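You operate a simulated robot arm through the tools that you are given. There is no shell and no other tool.

You run a simulated robot arm. Do the job below in one go: nothing can be reset, and whatever is moved stays where it is left.

JOB
Put things in order on the right half of the narrow table. At the end: the purple dropper stands on top of the orange hose nozzle; the grey caps box stands where the teal can (marked "PINE") stood; the green dropper stands where the grey caps box stood; the teal can is on the long blue tray; whatever was shut is shut again. Leave all else as you found it, and nothing knocked over. Set down upright: teal can.

Only the result counts: the job must be done as asked and must still hold three seconds after the hand-in. Knocking over, shifting, dropping, spilling or breaking anything else fails it. A push-on lid holds only when it is set on centred and level and pressed home; a screw cap is set on level and turned clockwise until tight.

ROBOT AND FRAMES
A 7-joint arm with a two-finger parallel gripper, fixed in place. Base frame: the origin is on the floor under the middle of its stand, x ahead of it, y to its left, z up; the work surface is at about z = 0.8. Readings come in m, rad, newtons and seconds.
With the tool pointing down near the work surface it reaches from about 0.1 to 0.66 m from the base axis. Its first joint turns from -1.152 to 1.152 rad. Payload 1.57 kg.
The TCP is the grasp point between the finger pads, 0.03 m short of the fingertips. In the tool frame z runs along the fingers and y along their closing line. The gripper opens to 0.08 m. The fingers are 0.017 m wide and 0.012 m thick; the gripper's body (0.04 by 0.082 m) begins 0.08 m behind the TCP.
Orientation is that of the tool frame in the base frame, as [roll, pitch, yaw] about the fixed x, y, z axes, in that order (R = Rz(yaw) Ry(pitch) Rx(roll)). With the fingers straight down and closing along the base's y, the tool's x points along the base's -x, its y along +y and its z along -z.

CONTROLS
- The arm moves only by the tool nudge_tool. Its argument "steps" is a list of rows, each a list of 3 entries, a list of its own where there are three numbers: the shift along the tool's x, y, z in m, then the turn, a rotation vector about the tool's x, y, z in rad, then the gripper command, from -1 (shut) to 1 (fully open), values between in proportion. In form: [[[dx, dy, dz], [rx, ry, rz], gripper], ...]. A call has 1 to 20 rows; each row shifts and turns the commanded pose from where the row before left it, along the tool's axes as they then stand. Rows are played at 5 a second. More than 0.05 m and 0.15 rad between two rows, or a gripper value outside its range, and nothing of the call is played. A pose out of reach is approached as far as the arm can. The call stops where the force on the tool passes 40 N (or 10 N more than at its start, if that is more) or the arm is blocked; 0.2 s more then pass. Each finger travels about 0.072 m/s and halts on what it meets, pressing with about 22 N; the grip force reading is that of the motor and also rises with nothing between the fingers. The clock runs only during rows and for 0.2 s after the last one: add rows that do not move to give the fingers time. It gives the time, the measured TCP pose, the force on the tool (base axes), the opening and the grip force at its end, in the units of the frame above (readings bear some noise), with the torque about the TCP (base axes, N m) and any sound that the robot's microphone picked up.
- Cameras (640 x 400 px; columns grow to the right, rows downward): "scene" is fixed at [0.0562, 0.4328, 1.4226]; the picture's right is [-0.76, -0.65, 0.00], its down [-0.38, 0.45, -0.81] and it looks along [0.52, -0.62, -0.59] (base axes); focal length 346 px, centre (320, 200). "wrist" rides on the gripper at [0.072, -0.007, -0.122] in the tool frame; the picture's right is [0.09, 1.00, 0.00], its down [-0.84, 0.08, -0.54] and it looks along [-0.54, 0.05, 0.84] (tool axes); focal length 238 px, centre (320, 200). There is no depth. A picture from a camera that has moved, and an enlarged one, comes with that camera's place and axes in the base frame and with its lens.
- get_image(camera): a new picture of that camera. It takes no simulated time.
- zoom(camera, box): a new picture of the part [left, top, right, bottom] of that camera's present view, enlarged. It takes no simulated time.
- close_job(): hands the job in; it is judged then, once.

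Nothing tells you positions but the pictures and the camera data. Unless the task says otherwise, let go and move clear before handing in.

The tools are called after "Call:" as name(argument=value, ...) on one line, values as JSON. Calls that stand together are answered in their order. nudge_tool: Moves the arm, as the interface text tells. Its arguments: {"type":"object","properties":{"steps":{"type":"array","items":{"type":"array"}}},"required":["steps"]} The other tools are called the same way: get_image (camera) takes a picture; zoom (camera, box) takes an enlarged picture of a part of a camera's view; close_job () hands the job in.

At the start:

```text
time_s: 0.0
tcp_pos: [0.4418, -0.1771, 1.1401]
orientation: [-3.142, -0.001, -3.141]
contact_force: [-0.3, 0.1, 0.8]
ft_torque: [-0.05, -0.01, 0.01]
grip_width: 0.0799
grasp_force: 0.0
```

scene: 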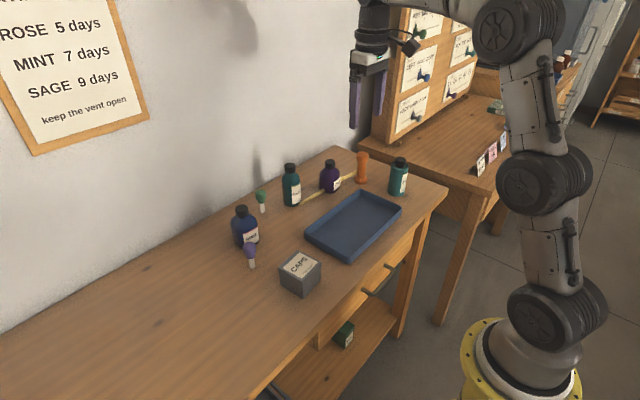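
wrist: 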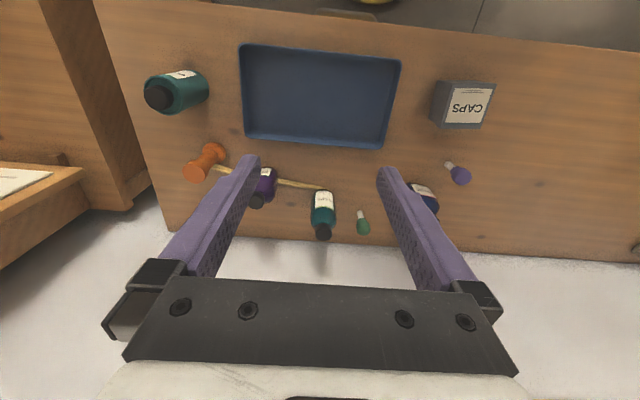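

I see a table with a blue tray, two teal containers, purple and green droppers, an orange nozzle and a grey CAPS box. I'll zoom in to read the labels and find positions first.

Call:
zoom(camera="scene", box=[220, 130, 460, 300])

Call:
zoom(camera="wrist", box=[130, 30, 510, 250])

Call:
zoom(camera="scene", box=[220, 150, 320, 210])

Call:
zoom(camera="scene", box=[320, 140, 420, 210])

Call:
zoom(camera="scene", box=[220, 200, 340, 300])

```text
2.35 times, centred on (340, 215) of scene
camera zoom: at [0.0562, 0.4328, 1.4226], right [-0.76, -0.65, 0.0], down [-0.38, 0.45, -0.81], along [0.52, -0.62, -0.59], focal length 813 px, centre (273, 165)
```

zoom: 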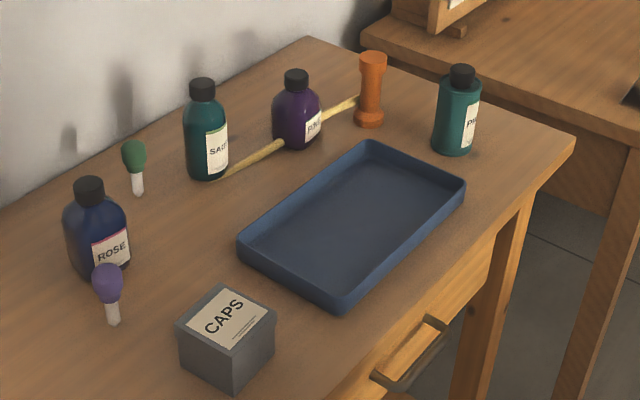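

```text
1.68 times, centred on (320, 140) of wrist
camera zoom: at [0.3689, -0.1828, 1.2622], right [-0.09, 1.0, 0.0], down [0.84, 0.08, 0.54], along [0.54, 0.05, -0.84], focal length 401 px, centre (320, 301)
```

zoom: 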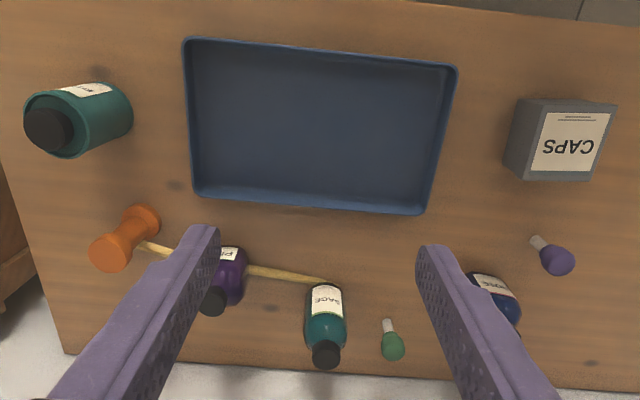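

```text
6.40 times, centred on (270, 180) of scene
camera zoom: at [0.0562, 0.4328, 1.4226], right [-0.76, -0.65, 0.0], down [-0.38, 0.45, -0.81], along [0.52, -0.62, -0.59], focal length 2212 px, centre (640, 328)
```

zoom: 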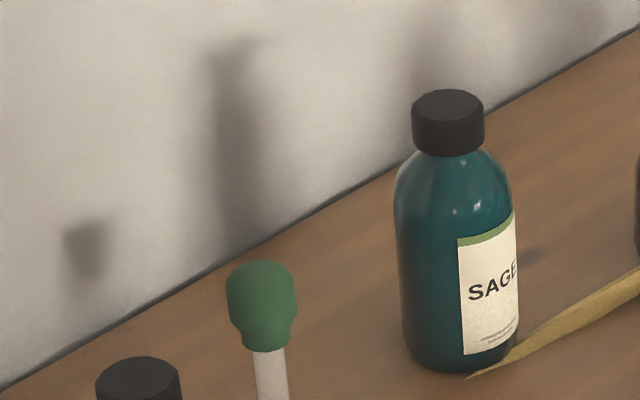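

```text
5.71 times, centred on (370, 175) of scene
camera zoom: at [0.0562, 0.4328, 1.4226], right [-0.76, -0.65, 0.0], down [-0.38, 0.45, -0.81], along [0.52, -0.62, -0.59], focal length 1975 px, centre (34, 343)
```

zoom: 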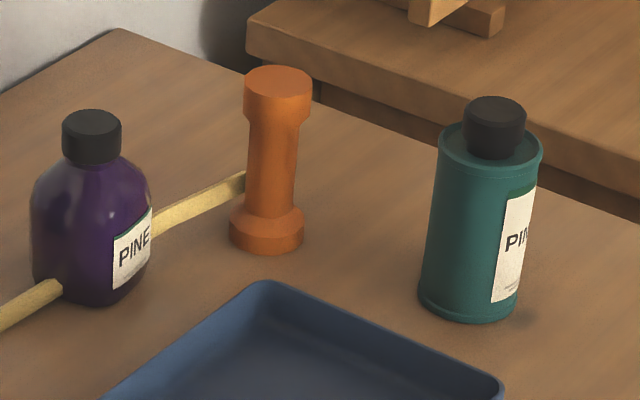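

```text
4.00 times, centred on (280, 250) of scene
camera zoom: at [0.0562, 0.4328, 1.4226], right [-0.76, -0.65, 0.0], down [-0.38, 0.45, -0.81], along [0.52, -0.62, -0.59], focal length 1382 px, centre (480, 0)
```

zoom: 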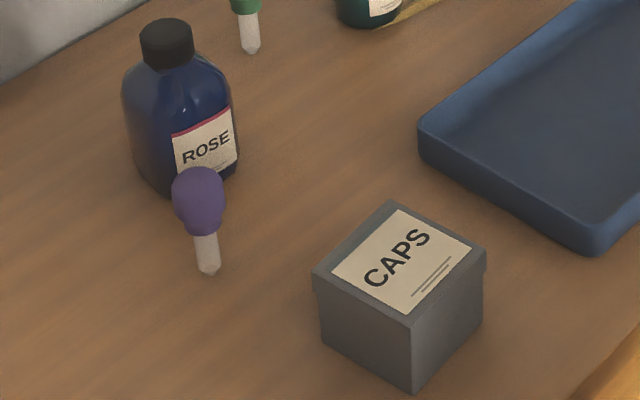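

From both cameras I put the teal PINE can near (0.454, -0.407) and the caps box near (0.433, 0.059). The purple dropper is near (0.553, 0.101), the green one near (0.694, -0.059), the nozzle near (0.576, -0.387), and the tray is centred near (0.453, -0.183). Next I look closer at the box lid, the droppers and the nozzle top.

Call:
zoom(camera="scene", box=[270, 240, 330, 300])

Call:
zoom(camera="scene", box=[340, 140, 380, 190])

Call:
zoom(camera="scene", box=[225, 195, 275, 275])

Call:
zoom(camera="scene", box=[260, 240, 440, 400])

Call:
zoom(camera="wrist", box=[410, 60, 510, 220])

```text
6.67 times, centred on (300, 270) of scene
camera zoom: at [0.0562, 0.4328, 1.4226], right [-0.76, -0.65, 0.0], down [-0.38, 0.45, -0.81], along [0.52, -0.62, -0.59], focal length 2304 px, centre (453, -267)
```

zoom: 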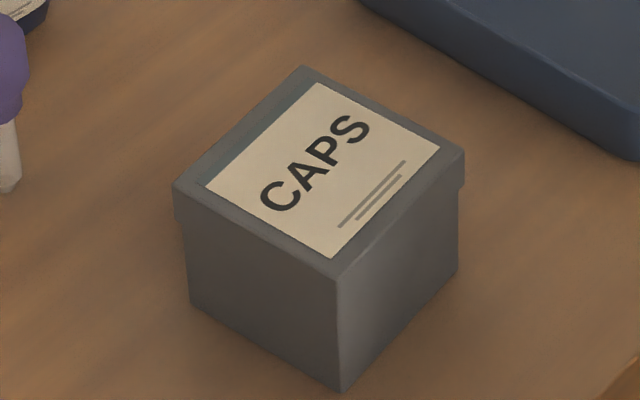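

```text
8.00 times, centred on (360, 165) of scene
camera zoom: at [0.0562, 0.4328, 1.4226], right [-0.76, -0.65, 0.0], down [-0.38, 0.45, -0.81], along [0.52, -0.62, -0.59], focal length 2765 px, centre (0, 480)
```

zoom: 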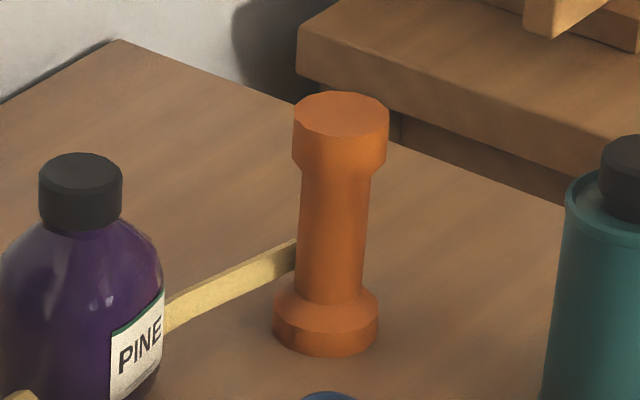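

```text
5.00 times, centred on (250, 235) of scene
camera zoom: at [0.0562, 0.4328, 1.4226], right [-0.76, -0.65, 0.0], down [-0.38, 0.45, -0.81], along [0.52, -0.62, -0.59], focal length 1728 px, centre (670, 25)
```

zoom: 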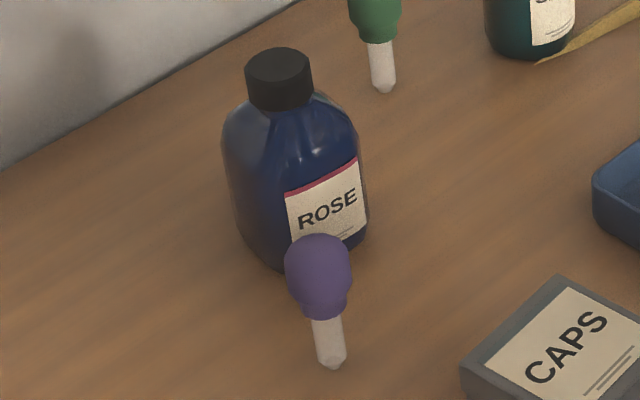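

```text
2.50 times, centred on (350, 320) of scene
camera zoom: at [0.0562, 0.4328, 1.4226], right [-0.76, -0.65, 0.0], down [-0.38, 0.45, -0.81], along [0.52, -0.62, -0.59], focal length 864 px, centre (245, -100)
```

zoom: 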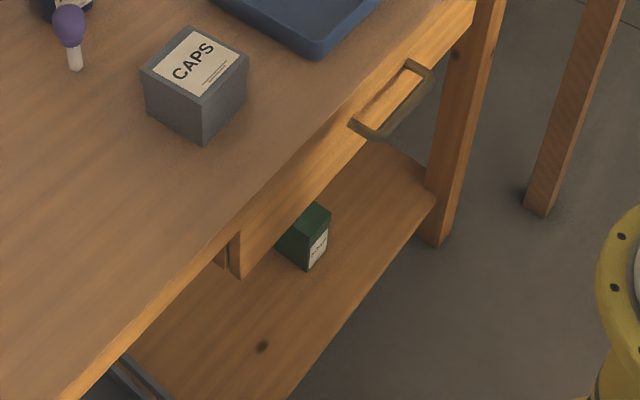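

```text
2.50 times, centred on (460, 140) of wrist
camera zoom: at [0.3689, -0.1828, 1.2622], right [-0.09, 1.0, 0.0], down [0.84, 0.08, 0.54], along [0.54, 0.05, -0.84], focal length 596 px, centre (-30, 350)
```

zoom: 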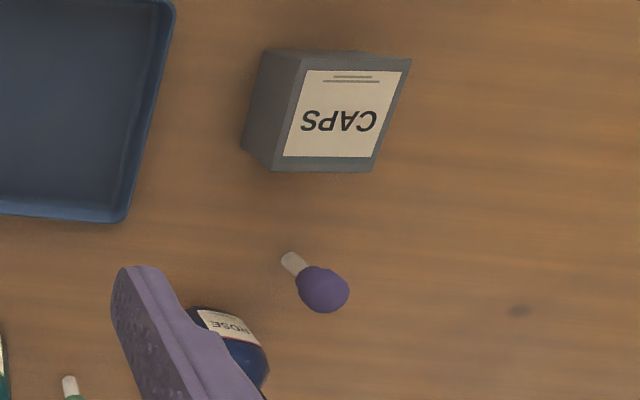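

The lid sits slightly proud of the box and looks shut, and the drawer is shut and not needed. I start with the teal can: move above it and check alignment with the wrist camera.

Call:
nudge_tool(steps=[[[-0.002, -0.038, 0.015], [0, 0, 0], 1], [[-0.002, -0.038, 0.015], [0, 0, 0], 1], [[-0.002, -0.038, 0.015], [0, 0, 0], 1], [[-0.002, -0.038, 0.015], [0, 0, 0], 1], [[-0.002, -0.038, 0.015], [0, 0, 0], 1], [[-0.002, -0.039, 0.015], [0, 0, 0], 1], [[0, 0, 0], [0, 0, 0], 1]])

Call:
get_image(camera="wrist")

Call:
get_image(camera="scene")

```text
time_s: 1.6
tcp_pos: [0.4549, -0.4074, 1.0505]
orientation: [3.14, 0.0, 3.139]
contact_force: [-0.1, 0.4, 0.1]
ft_torque: [-0.01, 0.01, -0.03]
grip_width: 0.08
grasp_force: 0.1
```

```text
taken
camera wrist: at [0.3822, -0.4138, 1.172], right [-0.09, 1.0, 0.0], down [0.84, 0.08, 0.54], along [0.54, 0.05, -0.84], focal length 238 px, centre (320, 200)
```

wrist: 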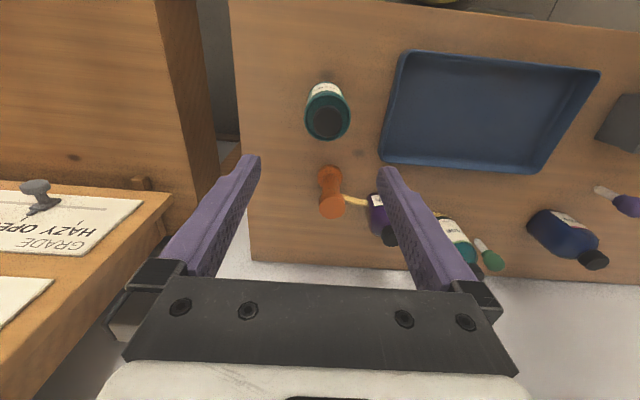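

```text
taken
```

scene: 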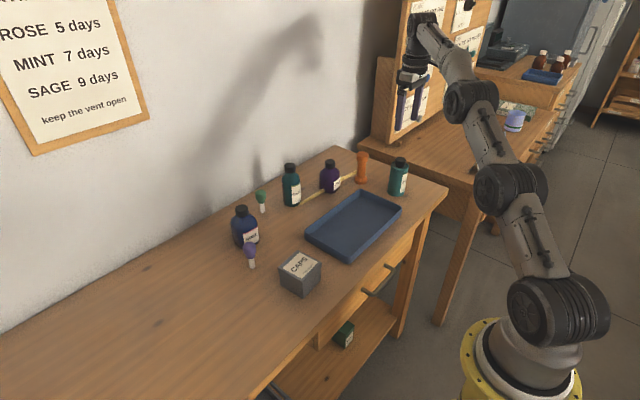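

The gripper is above the can. I zoom on the can to refine its centre.

Call:
zoom(camera="wrist", box=[280, 70, 380, 150])

Call:
zoom(camera="wrist", box=[300, 150, 400, 250])

Call:
zoom(camera="scene", box=[375, 145, 425, 205])

```text
5.00 times, centred on (330, 110) of wrist
camera zoom: at [0.3822, -0.4138, 1.172], right [-0.09, 1.0, 0.0], down [0.84, 0.08, 0.54], along [0.54, 0.05, -0.84], focal length 1192 px, centre (270, 650)
```

zoom: 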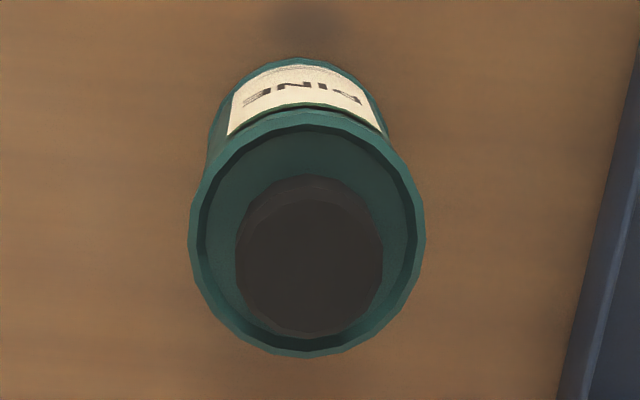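

```text
4.00 times, centred on (350, 200) of wrist
camera zoom: at [0.3822, -0.4138, 1.172], right [-0.09, 1.0, 0.0], down [0.84, 0.08, 0.54], along [0.54, 0.05, -0.84], focal length 953 px, centre (200, 200)
```

zoom: 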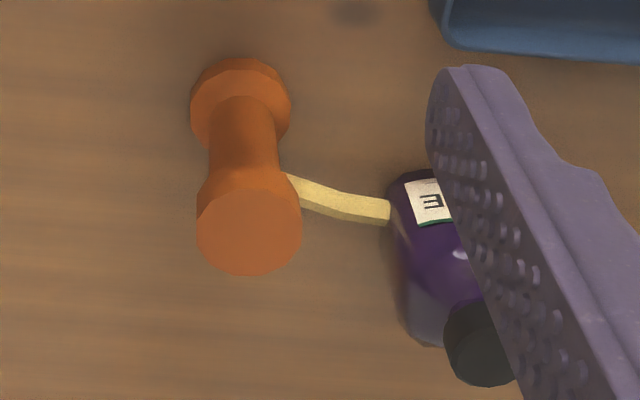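

```text
6.67 times, centred on (400, 175) of scene
camera zoom: at [0.0562, 0.4328, 1.4226], right [-0.76, -0.65, 0.0], down [-0.38, 0.45, -0.81], along [0.52, -0.62, -0.59], focal length 2304 px, centre (-213, 367)
```

zoom: 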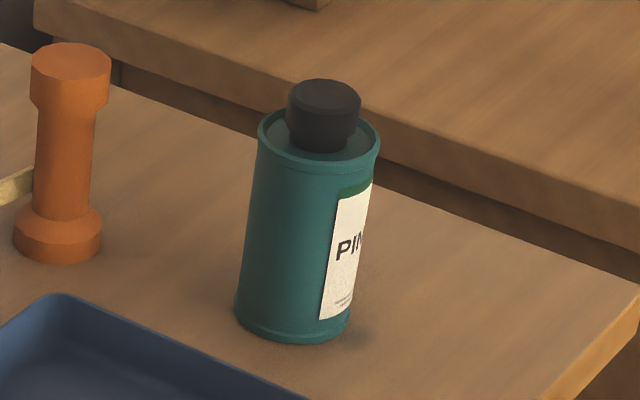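

The wrist view puts the can's centre at about (0.448, -0.400) with a diameter near 0.054. I lower to just above its cap and check again.

Call:
nudge_tool(steps=[[[0.0035, 0.004, 0.028], [0, 0, 0], 1], [[0.0035, 0.004, 0.028], [0, 0, 0], 1], [[0, 0, 0.028], [0, 0, 0], 1], [[0, 0, 0], [0, 0, 0], 1]])

Call:
get_image(camera="wrist")

Call:
zoom(camera="wrist", box=[240, 60, 400, 220])

```text
time_s: 2.6
tcp_pos: [0.446, -0.3974, 0.9644]
orientation: [3.141, 0.001, -3.141]
contact_force: [0.1, 0.4, -0.1]
ft_torque: [0.02, -0.01, 0.03]
grip_width: 0.0799
grasp_force: 0.0
```

```text
taken
camera wrist: at [0.3735, -0.4033, 1.0864], right [-0.09, 1.0, 0.0], down [0.84, 0.08, 0.54], along [0.54, 0.05, -0.84], focal length 238 px, centre (320, 200)
```

wrist: 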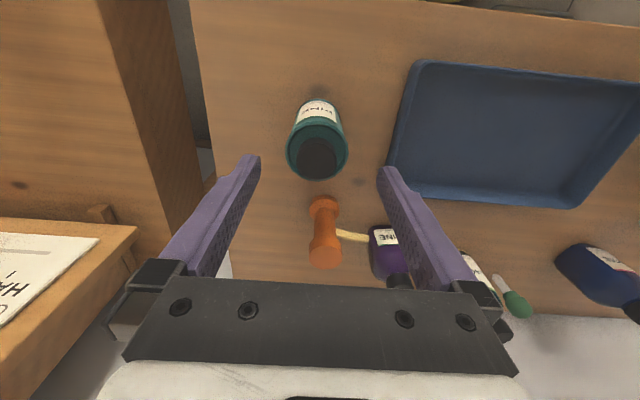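

```text
2.50 times, centred on (320, 140) of wrist
camera zoom: at [0.3735, -0.4033, 1.0864], right [-0.09, 1.0, 0.0], down [0.84, 0.08, 0.54], along [0.54, 0.05, -0.84], focal length 596 px, centre (320, 350)
```

zoom: 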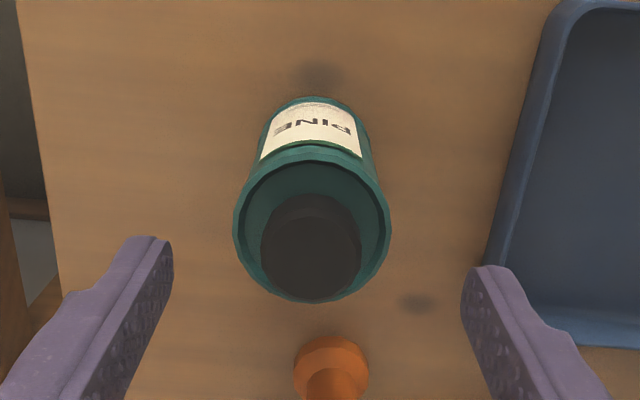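

The can's centre is about (0.446, -0.400), right under the gripper. I descend around it and close.

Call:
nudge_tool(steps=[[[0, -0.003, 0.02], [0, 0, 0], 1], [[0, 0, 0.022], [0, 0, 0], 1], [[0, 0, 0.022], [0, 0, 0], 1], [[0, 0, 0.022], [0, 0, 0], 1], [[0, 0, 0.02], [0, 0, 0], 1], [[0, 0, 0], [0, 0, 0], 1]])

Call:
get_image(camera="wrist")

```text
time_s: 4.0
tcp_pos: [0.4473, -0.4019, 0.8606]
orientation: [3.141, -0.001, 3.141]
contact_force: [-0.4, -0.2, 0.4]
ft_torque: [-0.01, 0.02, -0.01]
grip_width: 0.0799
grasp_force: 0.1
```

```text
taken
camera wrist: at [0.3752, -0.4075, 0.9827], right [-0.09, 1.0, 0.0], down [0.84, 0.08, 0.54], along [0.54, 0.05, -0.84], focal length 238 px, centre (320, 200)
```

wrist: 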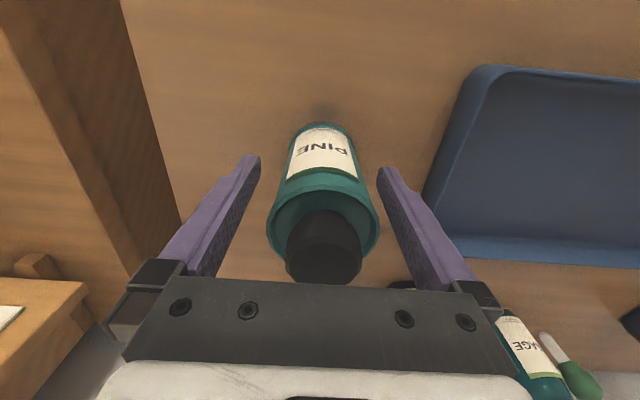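

The can is centred between the fingers. I close the grip.

Call:
nudge_tool(steps=[[[0, 0, 0], [0, 0, 0], -1], [[0, 0, 0], [0, 0, 0], -1], [[0, 0, 0], [0, 0, 0], -1], [[0, 0, 0], [0, 0, 0], -1]])

Call:
get_image(camera="wrist")

```text
time_s: 5.0
tcp_pos: [0.4463, -0.4013, 0.8613]
orientation: [3.141, -0.001, -3.141]
contact_force: [0.1, 0.7, -0.3]
ft_torque: [0.02, -0.03, -0.01]
grip_width: 0.0533
grasp_force: 21.9
```

```text
taken
camera wrist: at [0.3752, -0.4074, 0.9829], right [-0.09, 1.0, 0.0], down [0.84, 0.08, 0.54], along [0.54, 0.05, -0.84], focal length 238 px, centre (320, 200)
```

wrist: 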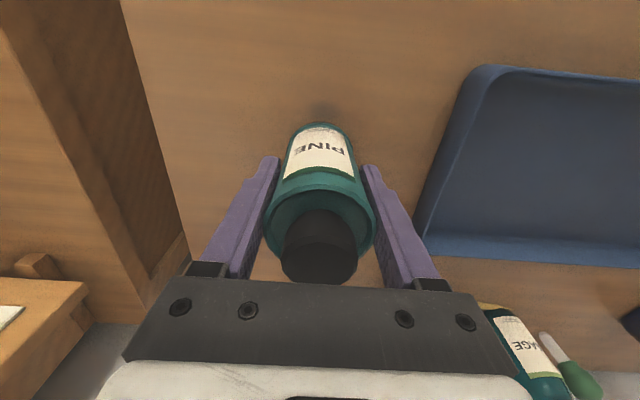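

The can is held (0.053 m wide). I lift it straight up, then check.

Call:
nudge_tool(steps=[[[0, 0, -0.01], [0, 0, 0], -1], [[0, 0, -0.02], [0, 0, 0], -1], [[0, 0, -0.025], [0, 0, 0], -1], [[0, 0, -0.025], [0, 0, 0], -1], [[0, 0, 0], [0, 0, 0], -1]])

Call:
get_image(camera="wrist")

Call:
zoom(camera="scene", box=[300, 100, 460, 270])

```text
time_s: 6.2
tcp_pos: [0.4442, -0.4022, 0.9412]
orientation: [3.141, -0.001, -3.141]
contact_force: [-0.8, 0.4, -4.0]
ft_torque: [-0.01, -0.02, -0.02]
grip_width: 0.0534
grasp_force: 21.8
```

```text
taken
camera wrist: at [0.3732, -0.408, 1.063], right [-0.09, 1.0, 0.0], down [0.84, 0.08, 0.54], along [0.54, 0.05, -0.84], focal length 238 px, centre (320, 200)
```

wrist: 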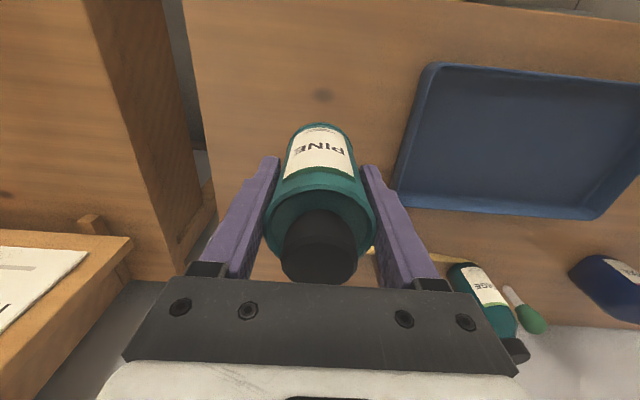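

```text
2.35 times, centred on (380, 185) of scene
camera zoom: at [0.0562, 0.4328, 1.4226], right [-0.76, -0.65, 0.0], down [-0.38, 0.45, -0.81], along [0.52, -0.62, -0.59], focal length 813 px, centre (179, 235)
```

zoom: 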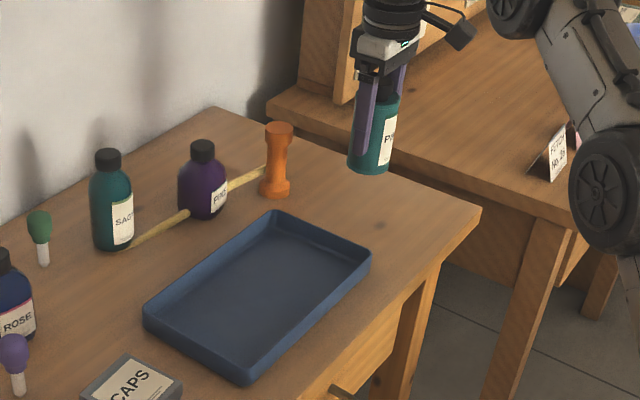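

The can is lifted cleanly (about 4 N). I carry it over the centre of the tray, near (0.447, -0.18).

Call:
nudge_tool(steps=[[[0, 0.02, 0], [0, 0, 0], -1], [[0, 0.035, 0], [0, 0, 0], -1], [[0, 0.035, 0], [0, 0, 0], -1], [[0, 0.035, 0], [0, 0, 0], -1], [[0, 0.035, 0], [0, 0, 0], -1], [[0, 0.035, 0], [0, 0, 0], -1], [[0, 0.025, 0], [0, 0, 0], -1], [[0, 0, 0], [0, 0, 0], -1], [[0, 0, 0.02], [0, 0, 0], -1], [[0, 0, 0.02], [0, 0, 0], -1], [[0, 0, 0], [0, 0, 0], -1]])

Call:
get_image(camera="wrist")

Call:
zoom(camera="scene", box=[270, 130, 430, 280])

```text
time_s: 8.6
tcp_pos: [0.4475, -0.1815, 0.902]
orientation: [3.141, 0.001, -3.142]
contact_force: [-0.4, -0.6, -2.6]
ft_torque: [-0.02, 0.0, 0.03]
grip_width: 0.0534
grasp_force: 22.0
```

```text
taken
camera wrist: at [0.375, -0.1872, 1.0226], right [-0.09, 1.0, 0.0], down [0.84, 0.08, 0.54], along [0.54, 0.05, -0.84], focal length 238 px, centre (320, 200)
```

wrist: 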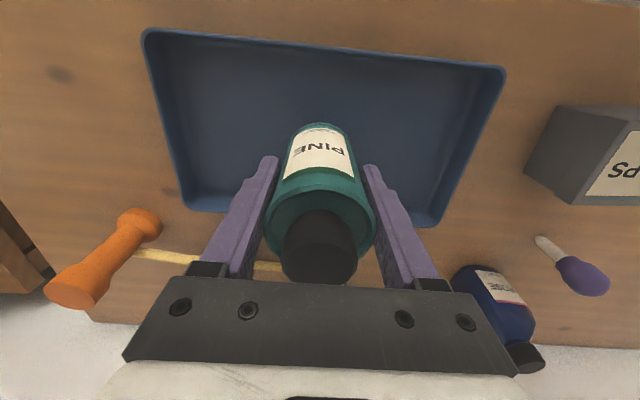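

```text
2.67 times, centred on (350, 205) of scene
camera zoom: at [0.0563, 0.4328, 1.4226], right [-0.76, -0.65, 0.0], down [-0.38, 0.45, -0.81], along [0.52, -0.62, -0.59], focal length 922 px, centre (240, 187)
```

zoom: 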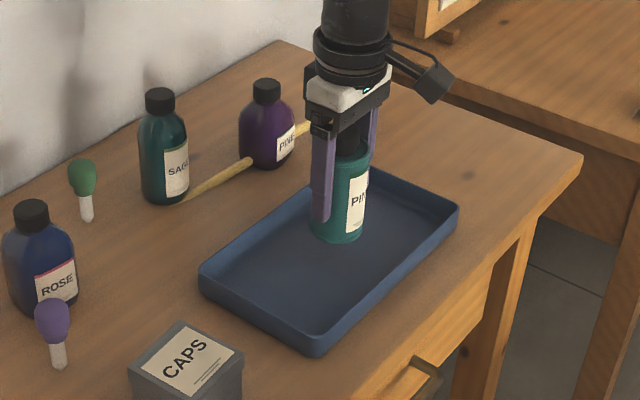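

The can hangs over the tray's centre. I lower it in small steps until the force shows it touches the floor.

Call:
nudge_tool(steps=[[[0, 0, 0.012], [0, 0, 0], -1], [[0, 0, 0.01], [0, 0, 0], -1], [[0, 0, 0.005], [0, 0, 0], -1], [[0, 0, 0.003], [0, 0, 0], -1], [[0, 0, 0], [0, 0, 0], -1]])

```text
time_s: 9.8
tcp_pos: [0.4459, -0.1799, 0.8702]
orientation: [3.142, 0.0, -3.141]
contact_force: [-0.2, 0.2, -2.5]
ft_torque: [0.05, 0.01, 0.0]
grip_width: 0.0535
grasp_force: 22.3
```

Call:
nudge_tool(steps=[[[0, 0, 0.002], [0, 0, 0], -1], [[0, 0, 0.001], [0, 0, 0], -1], [[0, 0, 0], [0, 0, 0], -1]])

```text
time_s: 10.6
tcp_pos: [0.445, -0.1809, 0.8676]
orientation: [-3.141, 0.0, -3.141]
contact_force: [-0.3, 0.0, -3.2]
ft_torque: [0.0, -0.01, 0.03]
grip_width: 0.0533
grasp_force: 22.0
```

The can is not touching yet (still about -3 N of weight). I keep lowering by 1 mm at a time.

Call:
nudge_tool(steps=[[[0, 0, 0.001], [0, 0, 0], -1], [[0, 0, 0.001], [0, 0, 0], -1], [[0, 0, 0], [0, 0, 0], -1]])

```text
time_s: 11.4
tcp_pos: [0.4466, -0.1802, 0.8641]
orientation: [-3.141, 0.0, 3.141]
contact_force: [-0.2, 0.1, -3.1]
ft_torque: [-0.01, 0.0, -0.03]
grip_width: 0.0533
grasp_force: 22.0
```

Call:
nudge_tool(steps=[[[0, 0, 0.001], [0, 0, 0], -1], [[0, 0, 0], [0, 0, 0], -1]])

Call:
zoom(camera="scene", box=[320, 170, 400, 220])

```text
time_s: 12.0
tcp_pos: [0.4468, -0.1797, 0.8654]
orientation: [3.141, 0.003, -3.14]
contact_force: [-3.1, 1.6, 6.4]
ft_torque: [0.15, 0.22, 0.02]
grip_width: 0.0533
grasp_force: 22.0
```

```text
8.00 times, centred on (360, 195) of scene
camera zoom: at [0.0561, 0.4329, 1.4226], right [-0.76, -0.65, 0.0], down [-0.38, 0.45, -0.81], along [0.52, -0.62, -0.59], focal length 2765 px, centre (0, 240)
```

zoom: 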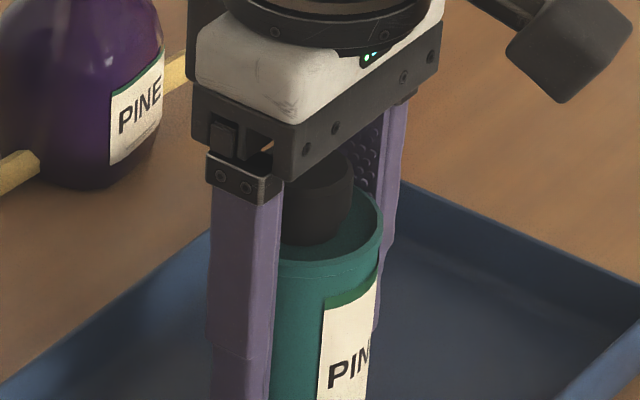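

The can has touched down on the tray (force up to +6 N). I open the fingers and move straight up.

Call:
nudge_tool(steps=[[[0, 0, 0], [0, 0, 0], -0.2], [[0, 0, 0], [0, 0, 0], 0.4], [[0, 0, 0], [0, 0, 0], 1], [[0, 0, 0], [0, 0, 0], 1], [[0, 0, -0.01], [0, 0, 0], 1], [[0, 0, -0.03], [0, 0, 0], 1], [[0, 0, -0.04], [0, 0, 0], 1], [[0, 0, -0.04], [0, 0, 0], 1], [[0, 0, -0.03], [0, 0, 0], 1], [[0, 0, 0], [0, 0, 0], 1]])

Call:
get_image(camera="wrist")

Call:
get_image(camera="scene")

```text
time_s: 14.2
tcp_pos: [0.4465, -0.1817, 1.014]
orientation: [3.141, 0.002, -3.141]
contact_force: [-0.2, 0.0, -1.0]
ft_torque: [0.03, 0.0, -0.01]
grip_width: 0.0802
grasp_force: 0.1
```

```text
taken
camera wrist: at [0.374, -0.1874, 1.1368], right [-0.09, 1.0, 0.0], down [0.84, 0.08, 0.54], along [0.54, 0.05, -0.84], focal length 238 px, centre (320, 200)
```

wrist: 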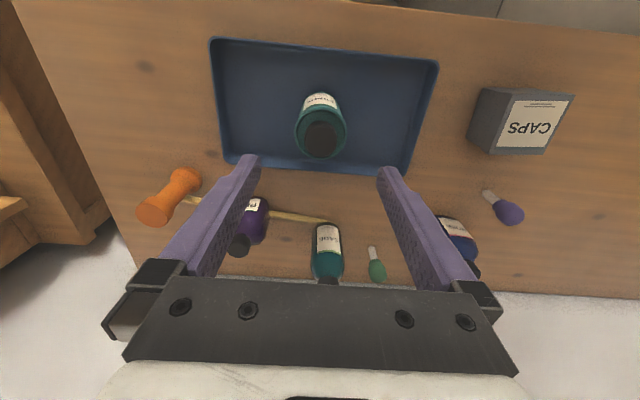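

```text
taken
```

scene: 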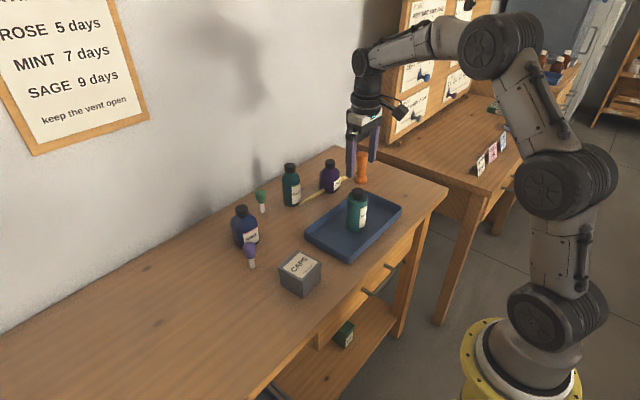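

The can stands upright on the tray. Next I move above the caps box for a close look at its position and angle.

Call:
nudge_tool(steps=[[[0, 0.03, 0], [0, 0, 0], 1], [[0.004, 0.042, 0], [0, 0, 0], 1], [[0.004, 0.042, 0], [0, 0, 0], 1], [[0.004, 0.042, 0], [0, 0, 0], 1], [[0.004, 0.042, 0], [0, 0, 0], 1], [[0.004, 0.042, 0], [0, 0, 0], 1], [[0, 0, 0], [0, 0, 0], 1]])

Call:
get_image(camera="wrist")

Call:
zoom(camera="wrist", box=[250, 40, 410, 200])

```text
time_s: 15.8
tcp_pos: [0.4269, 0.0594, 1.0138]
orientation: [-3.141, 0.001, -3.14]
contact_force: [-0.9, -0.3, 0.6]
ft_torque: [-0.01, -0.01, -0.01]
grip_width: 0.0801
grasp_force: 0.1
```

```text
taken
camera wrist: at [0.3537, 0.0534, 1.1355], right [-0.09, 1.0, 0.0], down [0.84, 0.08, 0.54], along [0.54, 0.05, -0.84], focal length 238 px, centre (320, 200)
```

wrist: 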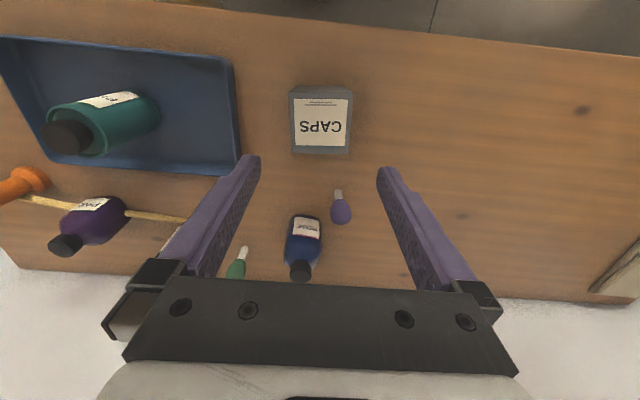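

```text
2.50 times, centred on (330, 120) of wrist
camera zoom: at [0.3537, 0.0534, 1.1355], right [-0.09, 1.0, 0.0], down [0.84, 0.08, 0.54], along [0.54, 0.05, -0.84], focal length 596 px, centre (295, 400)
```

zoom: 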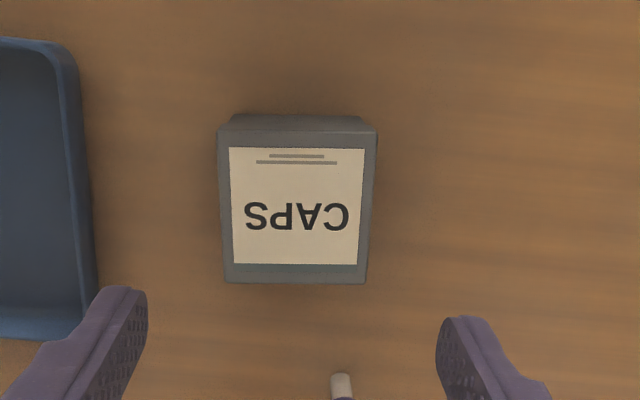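

The lid looks about 0.069 m square, centred near (0.429, 0.061) and turned about 0.076 rad. I align the gripper with it and lower to just above.

Call:
nudge_tool(steps=[[[-0.002, 0.0015, 0.02], [0, 0, -0.075], 1], [[0, 0, 0.035], [0, 0, 0], 1], [[0, 0, 0.035], [0, 0, 0], 1], [[0, 0, 0], [0, 0, 0], 1]])

Call:
get_image(camera="wrist")

Call:
zoom(camera="wrist", box=[220, 80, 420, 220])

Call:
zoom(camera="scene", box=[250, 200, 350, 310])

```text
time_s: 16.8
tcp_pos: [0.4276, 0.0595, 0.9241]
orientation: [3.141, 0.001, -3.066]
contact_force: [0.6, -0.9, 0.0]
ft_torque: [0.0, -0.03, 0.01]
grip_width: 0.0799
grasp_force: 0.0
```

```text
taken
camera wrist: at [0.3557, 0.0485, 1.0456], right [-0.17, 0.99, 0.0], down [0.83, 0.14, 0.54], along [0.53, 0.09, -0.84], focal length 238 px, centre (320, 200)
```

wrist: 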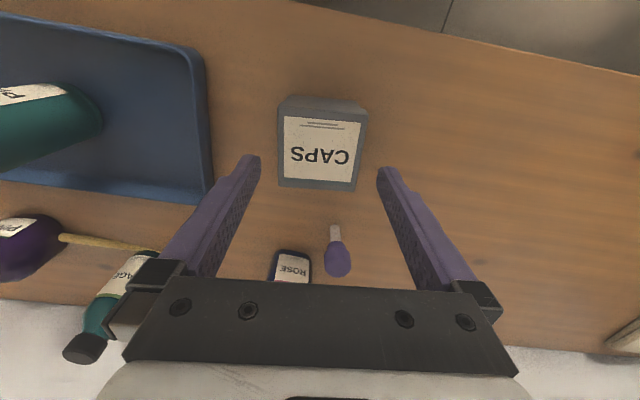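

```text
2.86 times, centred on (320, 150) of wrist
camera zoom: at [0.3557, 0.0485, 1.0456], right [-0.17, 0.99, 0.0], down [0.83, 0.14, 0.54], along [0.53, 0.09, -0.84], focal length 681 px, centre (320, 343)
```

zoom: 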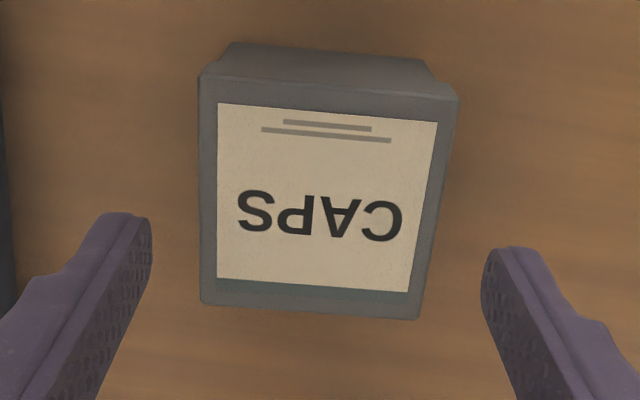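

```text
3.64 times, centred on (300, 255) of scene
camera zoom: at [0.0562, 0.4328, 1.4226], right [-0.76, -0.65, 0.0], down [-0.38, 0.45, -0.81], along [0.52, -0.62, -0.59], focal length 1257 px, centre (393, 0)
```

zoom: 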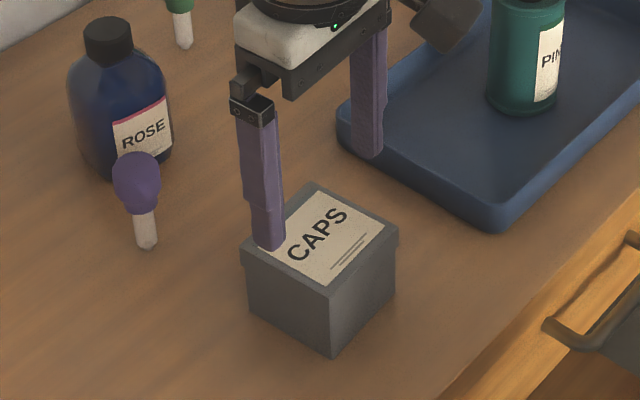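

The lid is wider than the box body, so I'll first test-grip the lid's rim and lift only a few millimetres to see whether the box comes along. I descend around it now.

Call:
nudge_tool(steps=[[[-0.0025, 0, 0.015], [0, 0, 0], 1], [[0, 0, 0.02], [0, 0, 0], 1], [[0, 0, 0.02], [0, 0, 0], 1], [[0, 0, 0.022], [0, 0, 0], 1], [[0, 0, 0], [0, 0, 0], 1]])

Call:
get_image(camera="wrist")

Call:
zoom(camera="scene", box=[250, 200, 350, 310])

```text
time_s: 18.0
tcp_pos: [0.432, 0.0589, 0.8478]
orientation: [3.141, 0.001, -3.068]
contact_force: [-0.5, -0.4, -0.2]
ft_torque: [-0.03, 0.01, 0.0]
grip_width: 0.0799
grasp_force: 0.1
```

```text
taken
camera wrist: at [0.3596, 0.0484, 0.9691], right [-0.17, 0.99, 0.0], down [0.83, 0.14, 0.54], along [0.53, 0.09, -0.84], focal length 238 px, centre (320, 200)
```

wrist: 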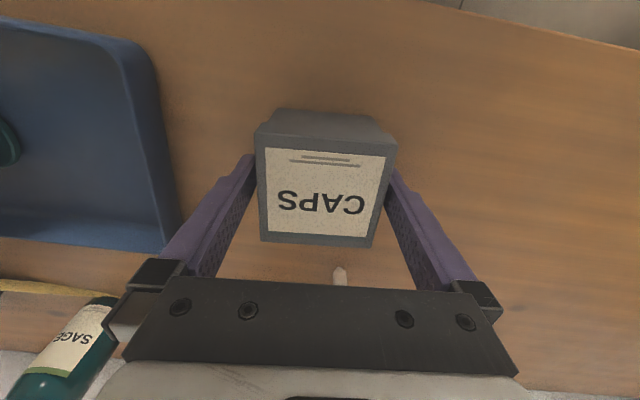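

```text
3.64 times, centred on (300, 255) of scene
camera zoom: at [0.0562, 0.4328, 1.4226], right [-0.76, -0.65, 0.0], down [-0.38, 0.45, -0.81], along [0.52, -0.62, -0.59], focal length 1257 px, centre (393, 0)
```

zoom: 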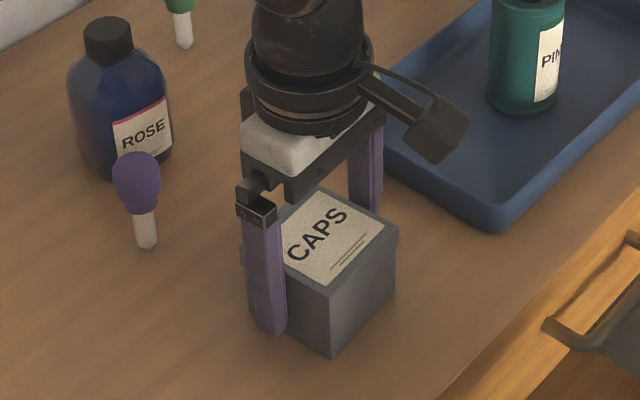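

The fingers straddle the box with clearance. I close and check the width.

Call:
nudge_tool(steps=[[[0, 0, 0], [0, 0, 0], -1], [[0, 0, 0], [0, 0, 0], -1], [[0, 0, 0], [0, 0, 0], -1]])

Call:
get_image(camera="wrist")

Call:
zoom(camera="scene", box=[270, 235, 330, 305])

```text
time_s: 18.8
tcp_pos: [0.4302, 0.0599, 0.8471]
orientation: [3.14, 0.001, -3.066]
contact_force: [0.0, -0.2, -0.1]
ft_torque: [-0.02, 0.02, 0.0]
grip_width: 0.0695
grasp_force: 21.9
```

```text
taken
camera wrist: at [0.3595, 0.0483, 0.9693], right [-0.17, 0.99, 0.0], down [0.83, 0.14, 0.54], along [0.53, 0.09, -0.84], focal length 238 px, centre (320, 200)
```

wrist: 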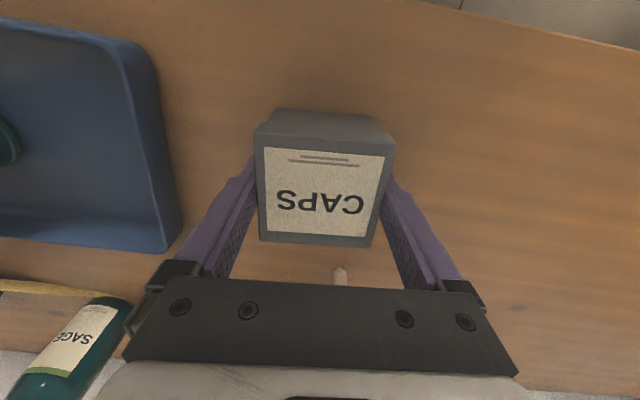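

```text
5.71 times, centred on (300, 270) of scene
camera zoom: at [0.0562, 0.4328, 1.4226], right [-0.76, -0.65, 0.0], down [-0.38, 0.45, -0.81], along [0.52, -0.62, -0.59], focal length 1975 px, centre (434, -200)
```

zoom: 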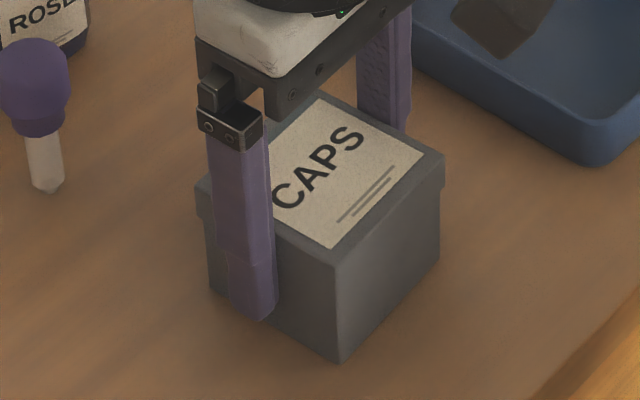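

The fingers hold the lid rim at 0.0695 m. I lift by only 3 mm and read the force.

Call:
nudge_tool(steps=[[[0, 0, -0.001], [0, 0, 0], -1], [[0, 0, -0.001], [0, 0, 0], -1], [[0, 0, -0.001], [0, 0, 0], -1], [[0, 0, 0], [0, 0, 0], -1]])

Call:
zoom(camera="scene", box=[270, 235, 330, 305])

Call:
zoom(camera="wrist", box=[230, 80, 420, 260])

```text
time_s: 19.8
tcp_pos: [0.4314, 0.059, 0.8505]
orientation: [-3.141, -0.001, -3.066]
contact_force: [0.5, 0.4, -1.7]
ft_torque: [0.02, 0.02, 0.01]
grip_width: 0.0696
grasp_force: 22.2
```

```text
5.71 times, centred on (300, 270) of scene
camera zoom: at [0.0562, 0.4328, 1.4226], right [-0.76, -0.65, 0.0], down [-0.38, 0.45, -0.81], along [0.52, -0.62, -0.59], focal length 1975 px, centre (434, -200)
```

zoom: 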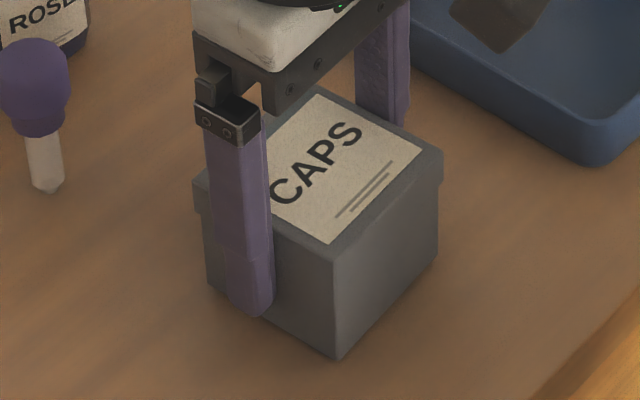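

```text
2.22 times, centred on (325, 170) of wrist
camera zoom: at [0.3597, 0.0491, 0.9723], right [-0.17, 0.99, 0.0], down [0.83, 0.14, 0.54], along [0.53, 0.09, -0.84], focal length 530 px, centre (309, 267)
```

zoom: 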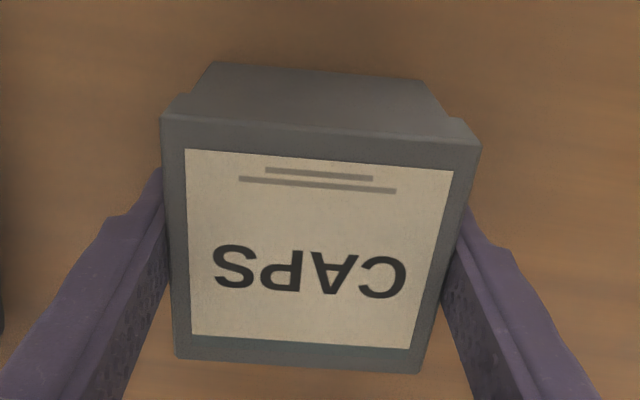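

The force reads about -1.7 N and the view is ambiguous at this scale. I lift 4 mm more and compare the bottom edge of the box.

Call:
nudge_tool(steps=[[[0, 0, -0.001], [0, 0, 0], -1], [[0, 0, -0.001], [0, 0, 0], -1], [[0, 0, -0.001], [0, 0, 0], -1], [[0, 0, -0.001], [0, 0, 0], -1], [[0, 0, 0], [0, 0, 0], -1]])

Call:
zoom(camera="scene", box=[270, 235, 330, 305])

Call:
zoom(camera="wrist", box=[230, 80, 420, 260])

```text
time_s: 21.0
tcp_pos: [0.4307, 0.0598, 0.8552]
orientation: [-3.14, -0.001, -3.065]
contact_force: [0.3, -0.2, -1.9]
ft_torque: [0.04, 0.0, -0.01]
grip_width: 0.0699
grasp_force: 22.3
```

```text
5.71 times, centred on (300, 270) of scene
camera zoom: at [0.0562, 0.4328, 1.4226], right [-0.76, -0.65, 0.0], down [-0.38, 0.45, -0.81], along [0.52, -0.62, -0.59], focal length 1975 px, centre (434, -200)
```

zoom: 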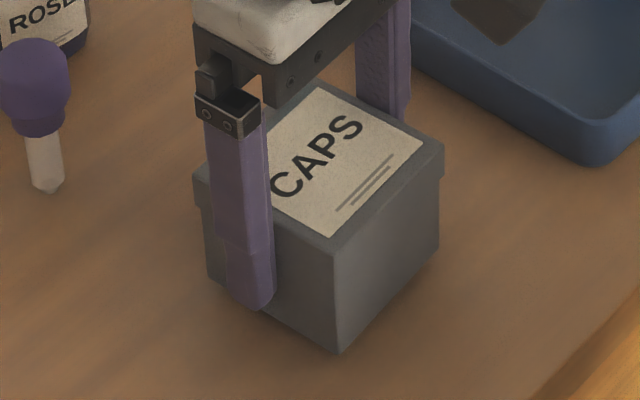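

```text
2.22 times, centred on (325, 170) of wrist
camera zoom: at [0.3594, 0.0489, 0.9761], right [-0.17, 0.99, 0.0], down [0.83, 0.14, 0.54], along [0.53, 0.09, -0.84], focal length 530 px, centre (309, 267)
```

zoom: 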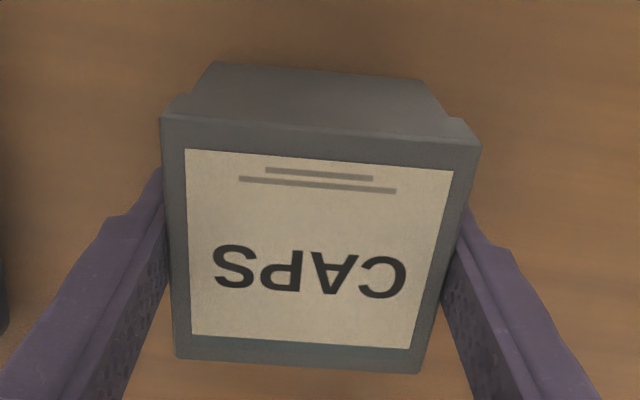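

The wrist view shows lid and body rising together as one, and the box bottom has left the table. I lift gently, high enough to pass over the can (top at about 0.926).

Call:
nudge_tool(steps=[[[0, 0, -0.005], [0, 0, 0], -1], [[0, 0, -0.01], [0, 0, 0], -1], [[0, 0, -0.015], [0, 0, 0], -1], [[0, 0, -0.02], [0, 0, 0], -1], [[0, 0, -0.025], [0, 0, 0], -1], [[0, 0, -0.025], [0, 0, 0], -1], [[0, 0, -0.025], [0, 0, 0], -1], [[0, 0, -0.02], [0, 0, 0], -1], [[0, 0, -0.015], [0, 0, 0], -1], [[0, 0, -0.01], [0, 0, 0], -1], [[0, 0, -0.005], [0, 0, 0], -1], [[0, 0, 0], [0, 0, 0], -1]])

Call:
get_image(camera="wrist")

Call:
get_image(camera="scene")

```text
time_s: 23.6
tcp_pos: [0.4316, 0.0604, 1.0296]
orientation: [-3.142, 0.0, -3.067]
contact_force: [0.2, 0.0, -1.3]
ft_torque: [0.01, -0.01, 0.02]
grip_width: 0.0699
grasp_force: 21.4
```

```text
taken
camera wrist: at [0.3586, 0.0496, 1.1515], right [-0.17, 0.99, 0.0], down [0.83, 0.14, 0.54], along [0.53, 0.09, -0.84], focal length 238 px, centre (320, 200)
```

wrist: 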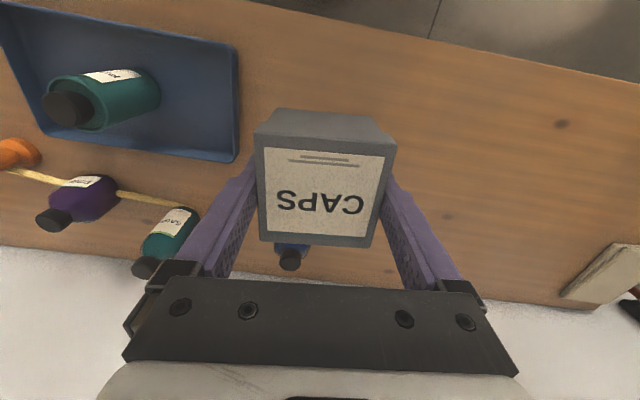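

```text
taken
```

scene: 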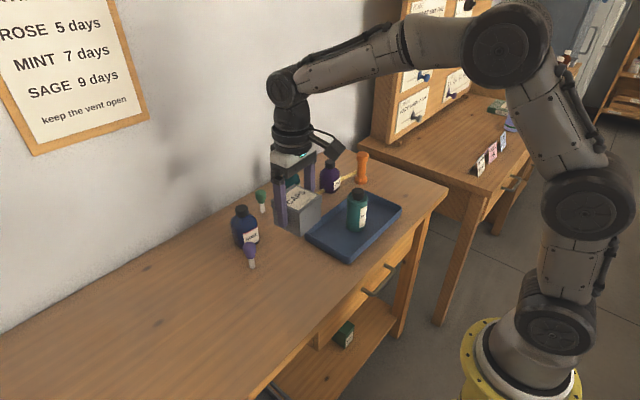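

The box is whole and held firmly. I carry it gently to above the can's former place, near (0.446, -0.400).

Call:
nudge_tool(steps=[[[0.0003, -0.008, 0], [0, 0, 0], -1], [[0.0006, -0.015, 0], [0, 0, 0], -1], [[0.0009, -0.022, 0], [0, 0, 0], -1], [[0.0012, -0.029, 0], [0, 0, 0], -1], [[0.0013, -0.033, 0], [0, 0, 0], -1], [[0.0013, -0.033, 0], [0, 0, 0], -1], [[0.0013, -0.033, 0], [0, 0, 0], -1], [[0.0013, -0.033, 0], [0, 0, 0], -1], [[0.0013, -0.033, 0], [0, 0, 0], -1], [[0.0013, -0.033, 0], [0, 0, 0], -1], [[0.0013, -0.033, 0], [0, 0, 0], -1], [[0.0013, -0.033, 0], [0, 0, 0], -1], [[0.0013, -0.033, 0], [0, 0, 0], -1], [[0.0012, -0.03, 0], [0, 0, 0], -1], [[0.001, -0.024, 0], [0, 0, 0], -1], [[0.0008, -0.018, 0], [0, 0, 0], -1], [[0.0004, -0.011, 0], [0, 0, 0], -1], [[0.0002, -0.0057, 0], [0, 0, 0], -1], [[0, 0, 0], [0, 0, 0], -1]])

Call:
get_image(camera="wrist")

Call:
get_image(camera="scene")

```text
time_s: 27.6
tcp_pos: [0.4471, -0.3978, 1.0304]
orientation: [-3.141, 0.0, -3.065]
contact_force: [-0.2, 0.4, -0.8]
ft_torque: [0.01, -0.01, -0.05]
grip_width: 0.0698
grasp_force: 22.0
```

```text
taken
camera wrist: at [0.3757, -0.4097, 1.1513], right [-0.17, 0.99, 0.0], down [0.83, 0.14, 0.54], along [0.53, 0.09, -0.84], focal length 238 px, centre (320, 200)
```

wrist: 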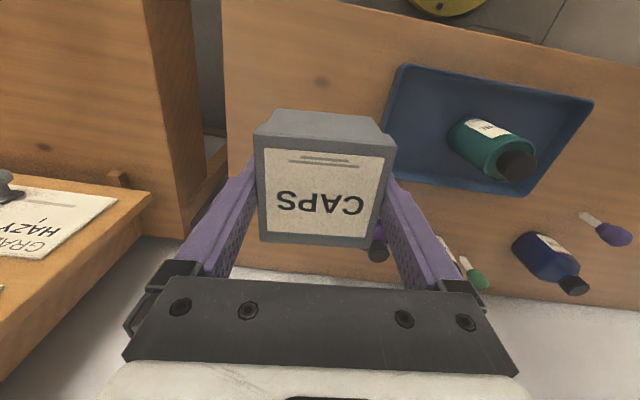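

```text
taken
```

scene: 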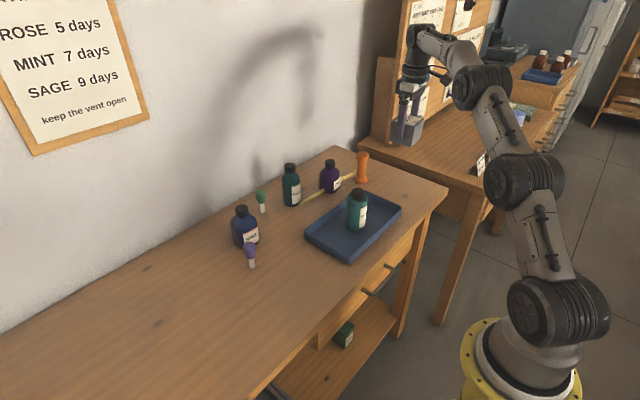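

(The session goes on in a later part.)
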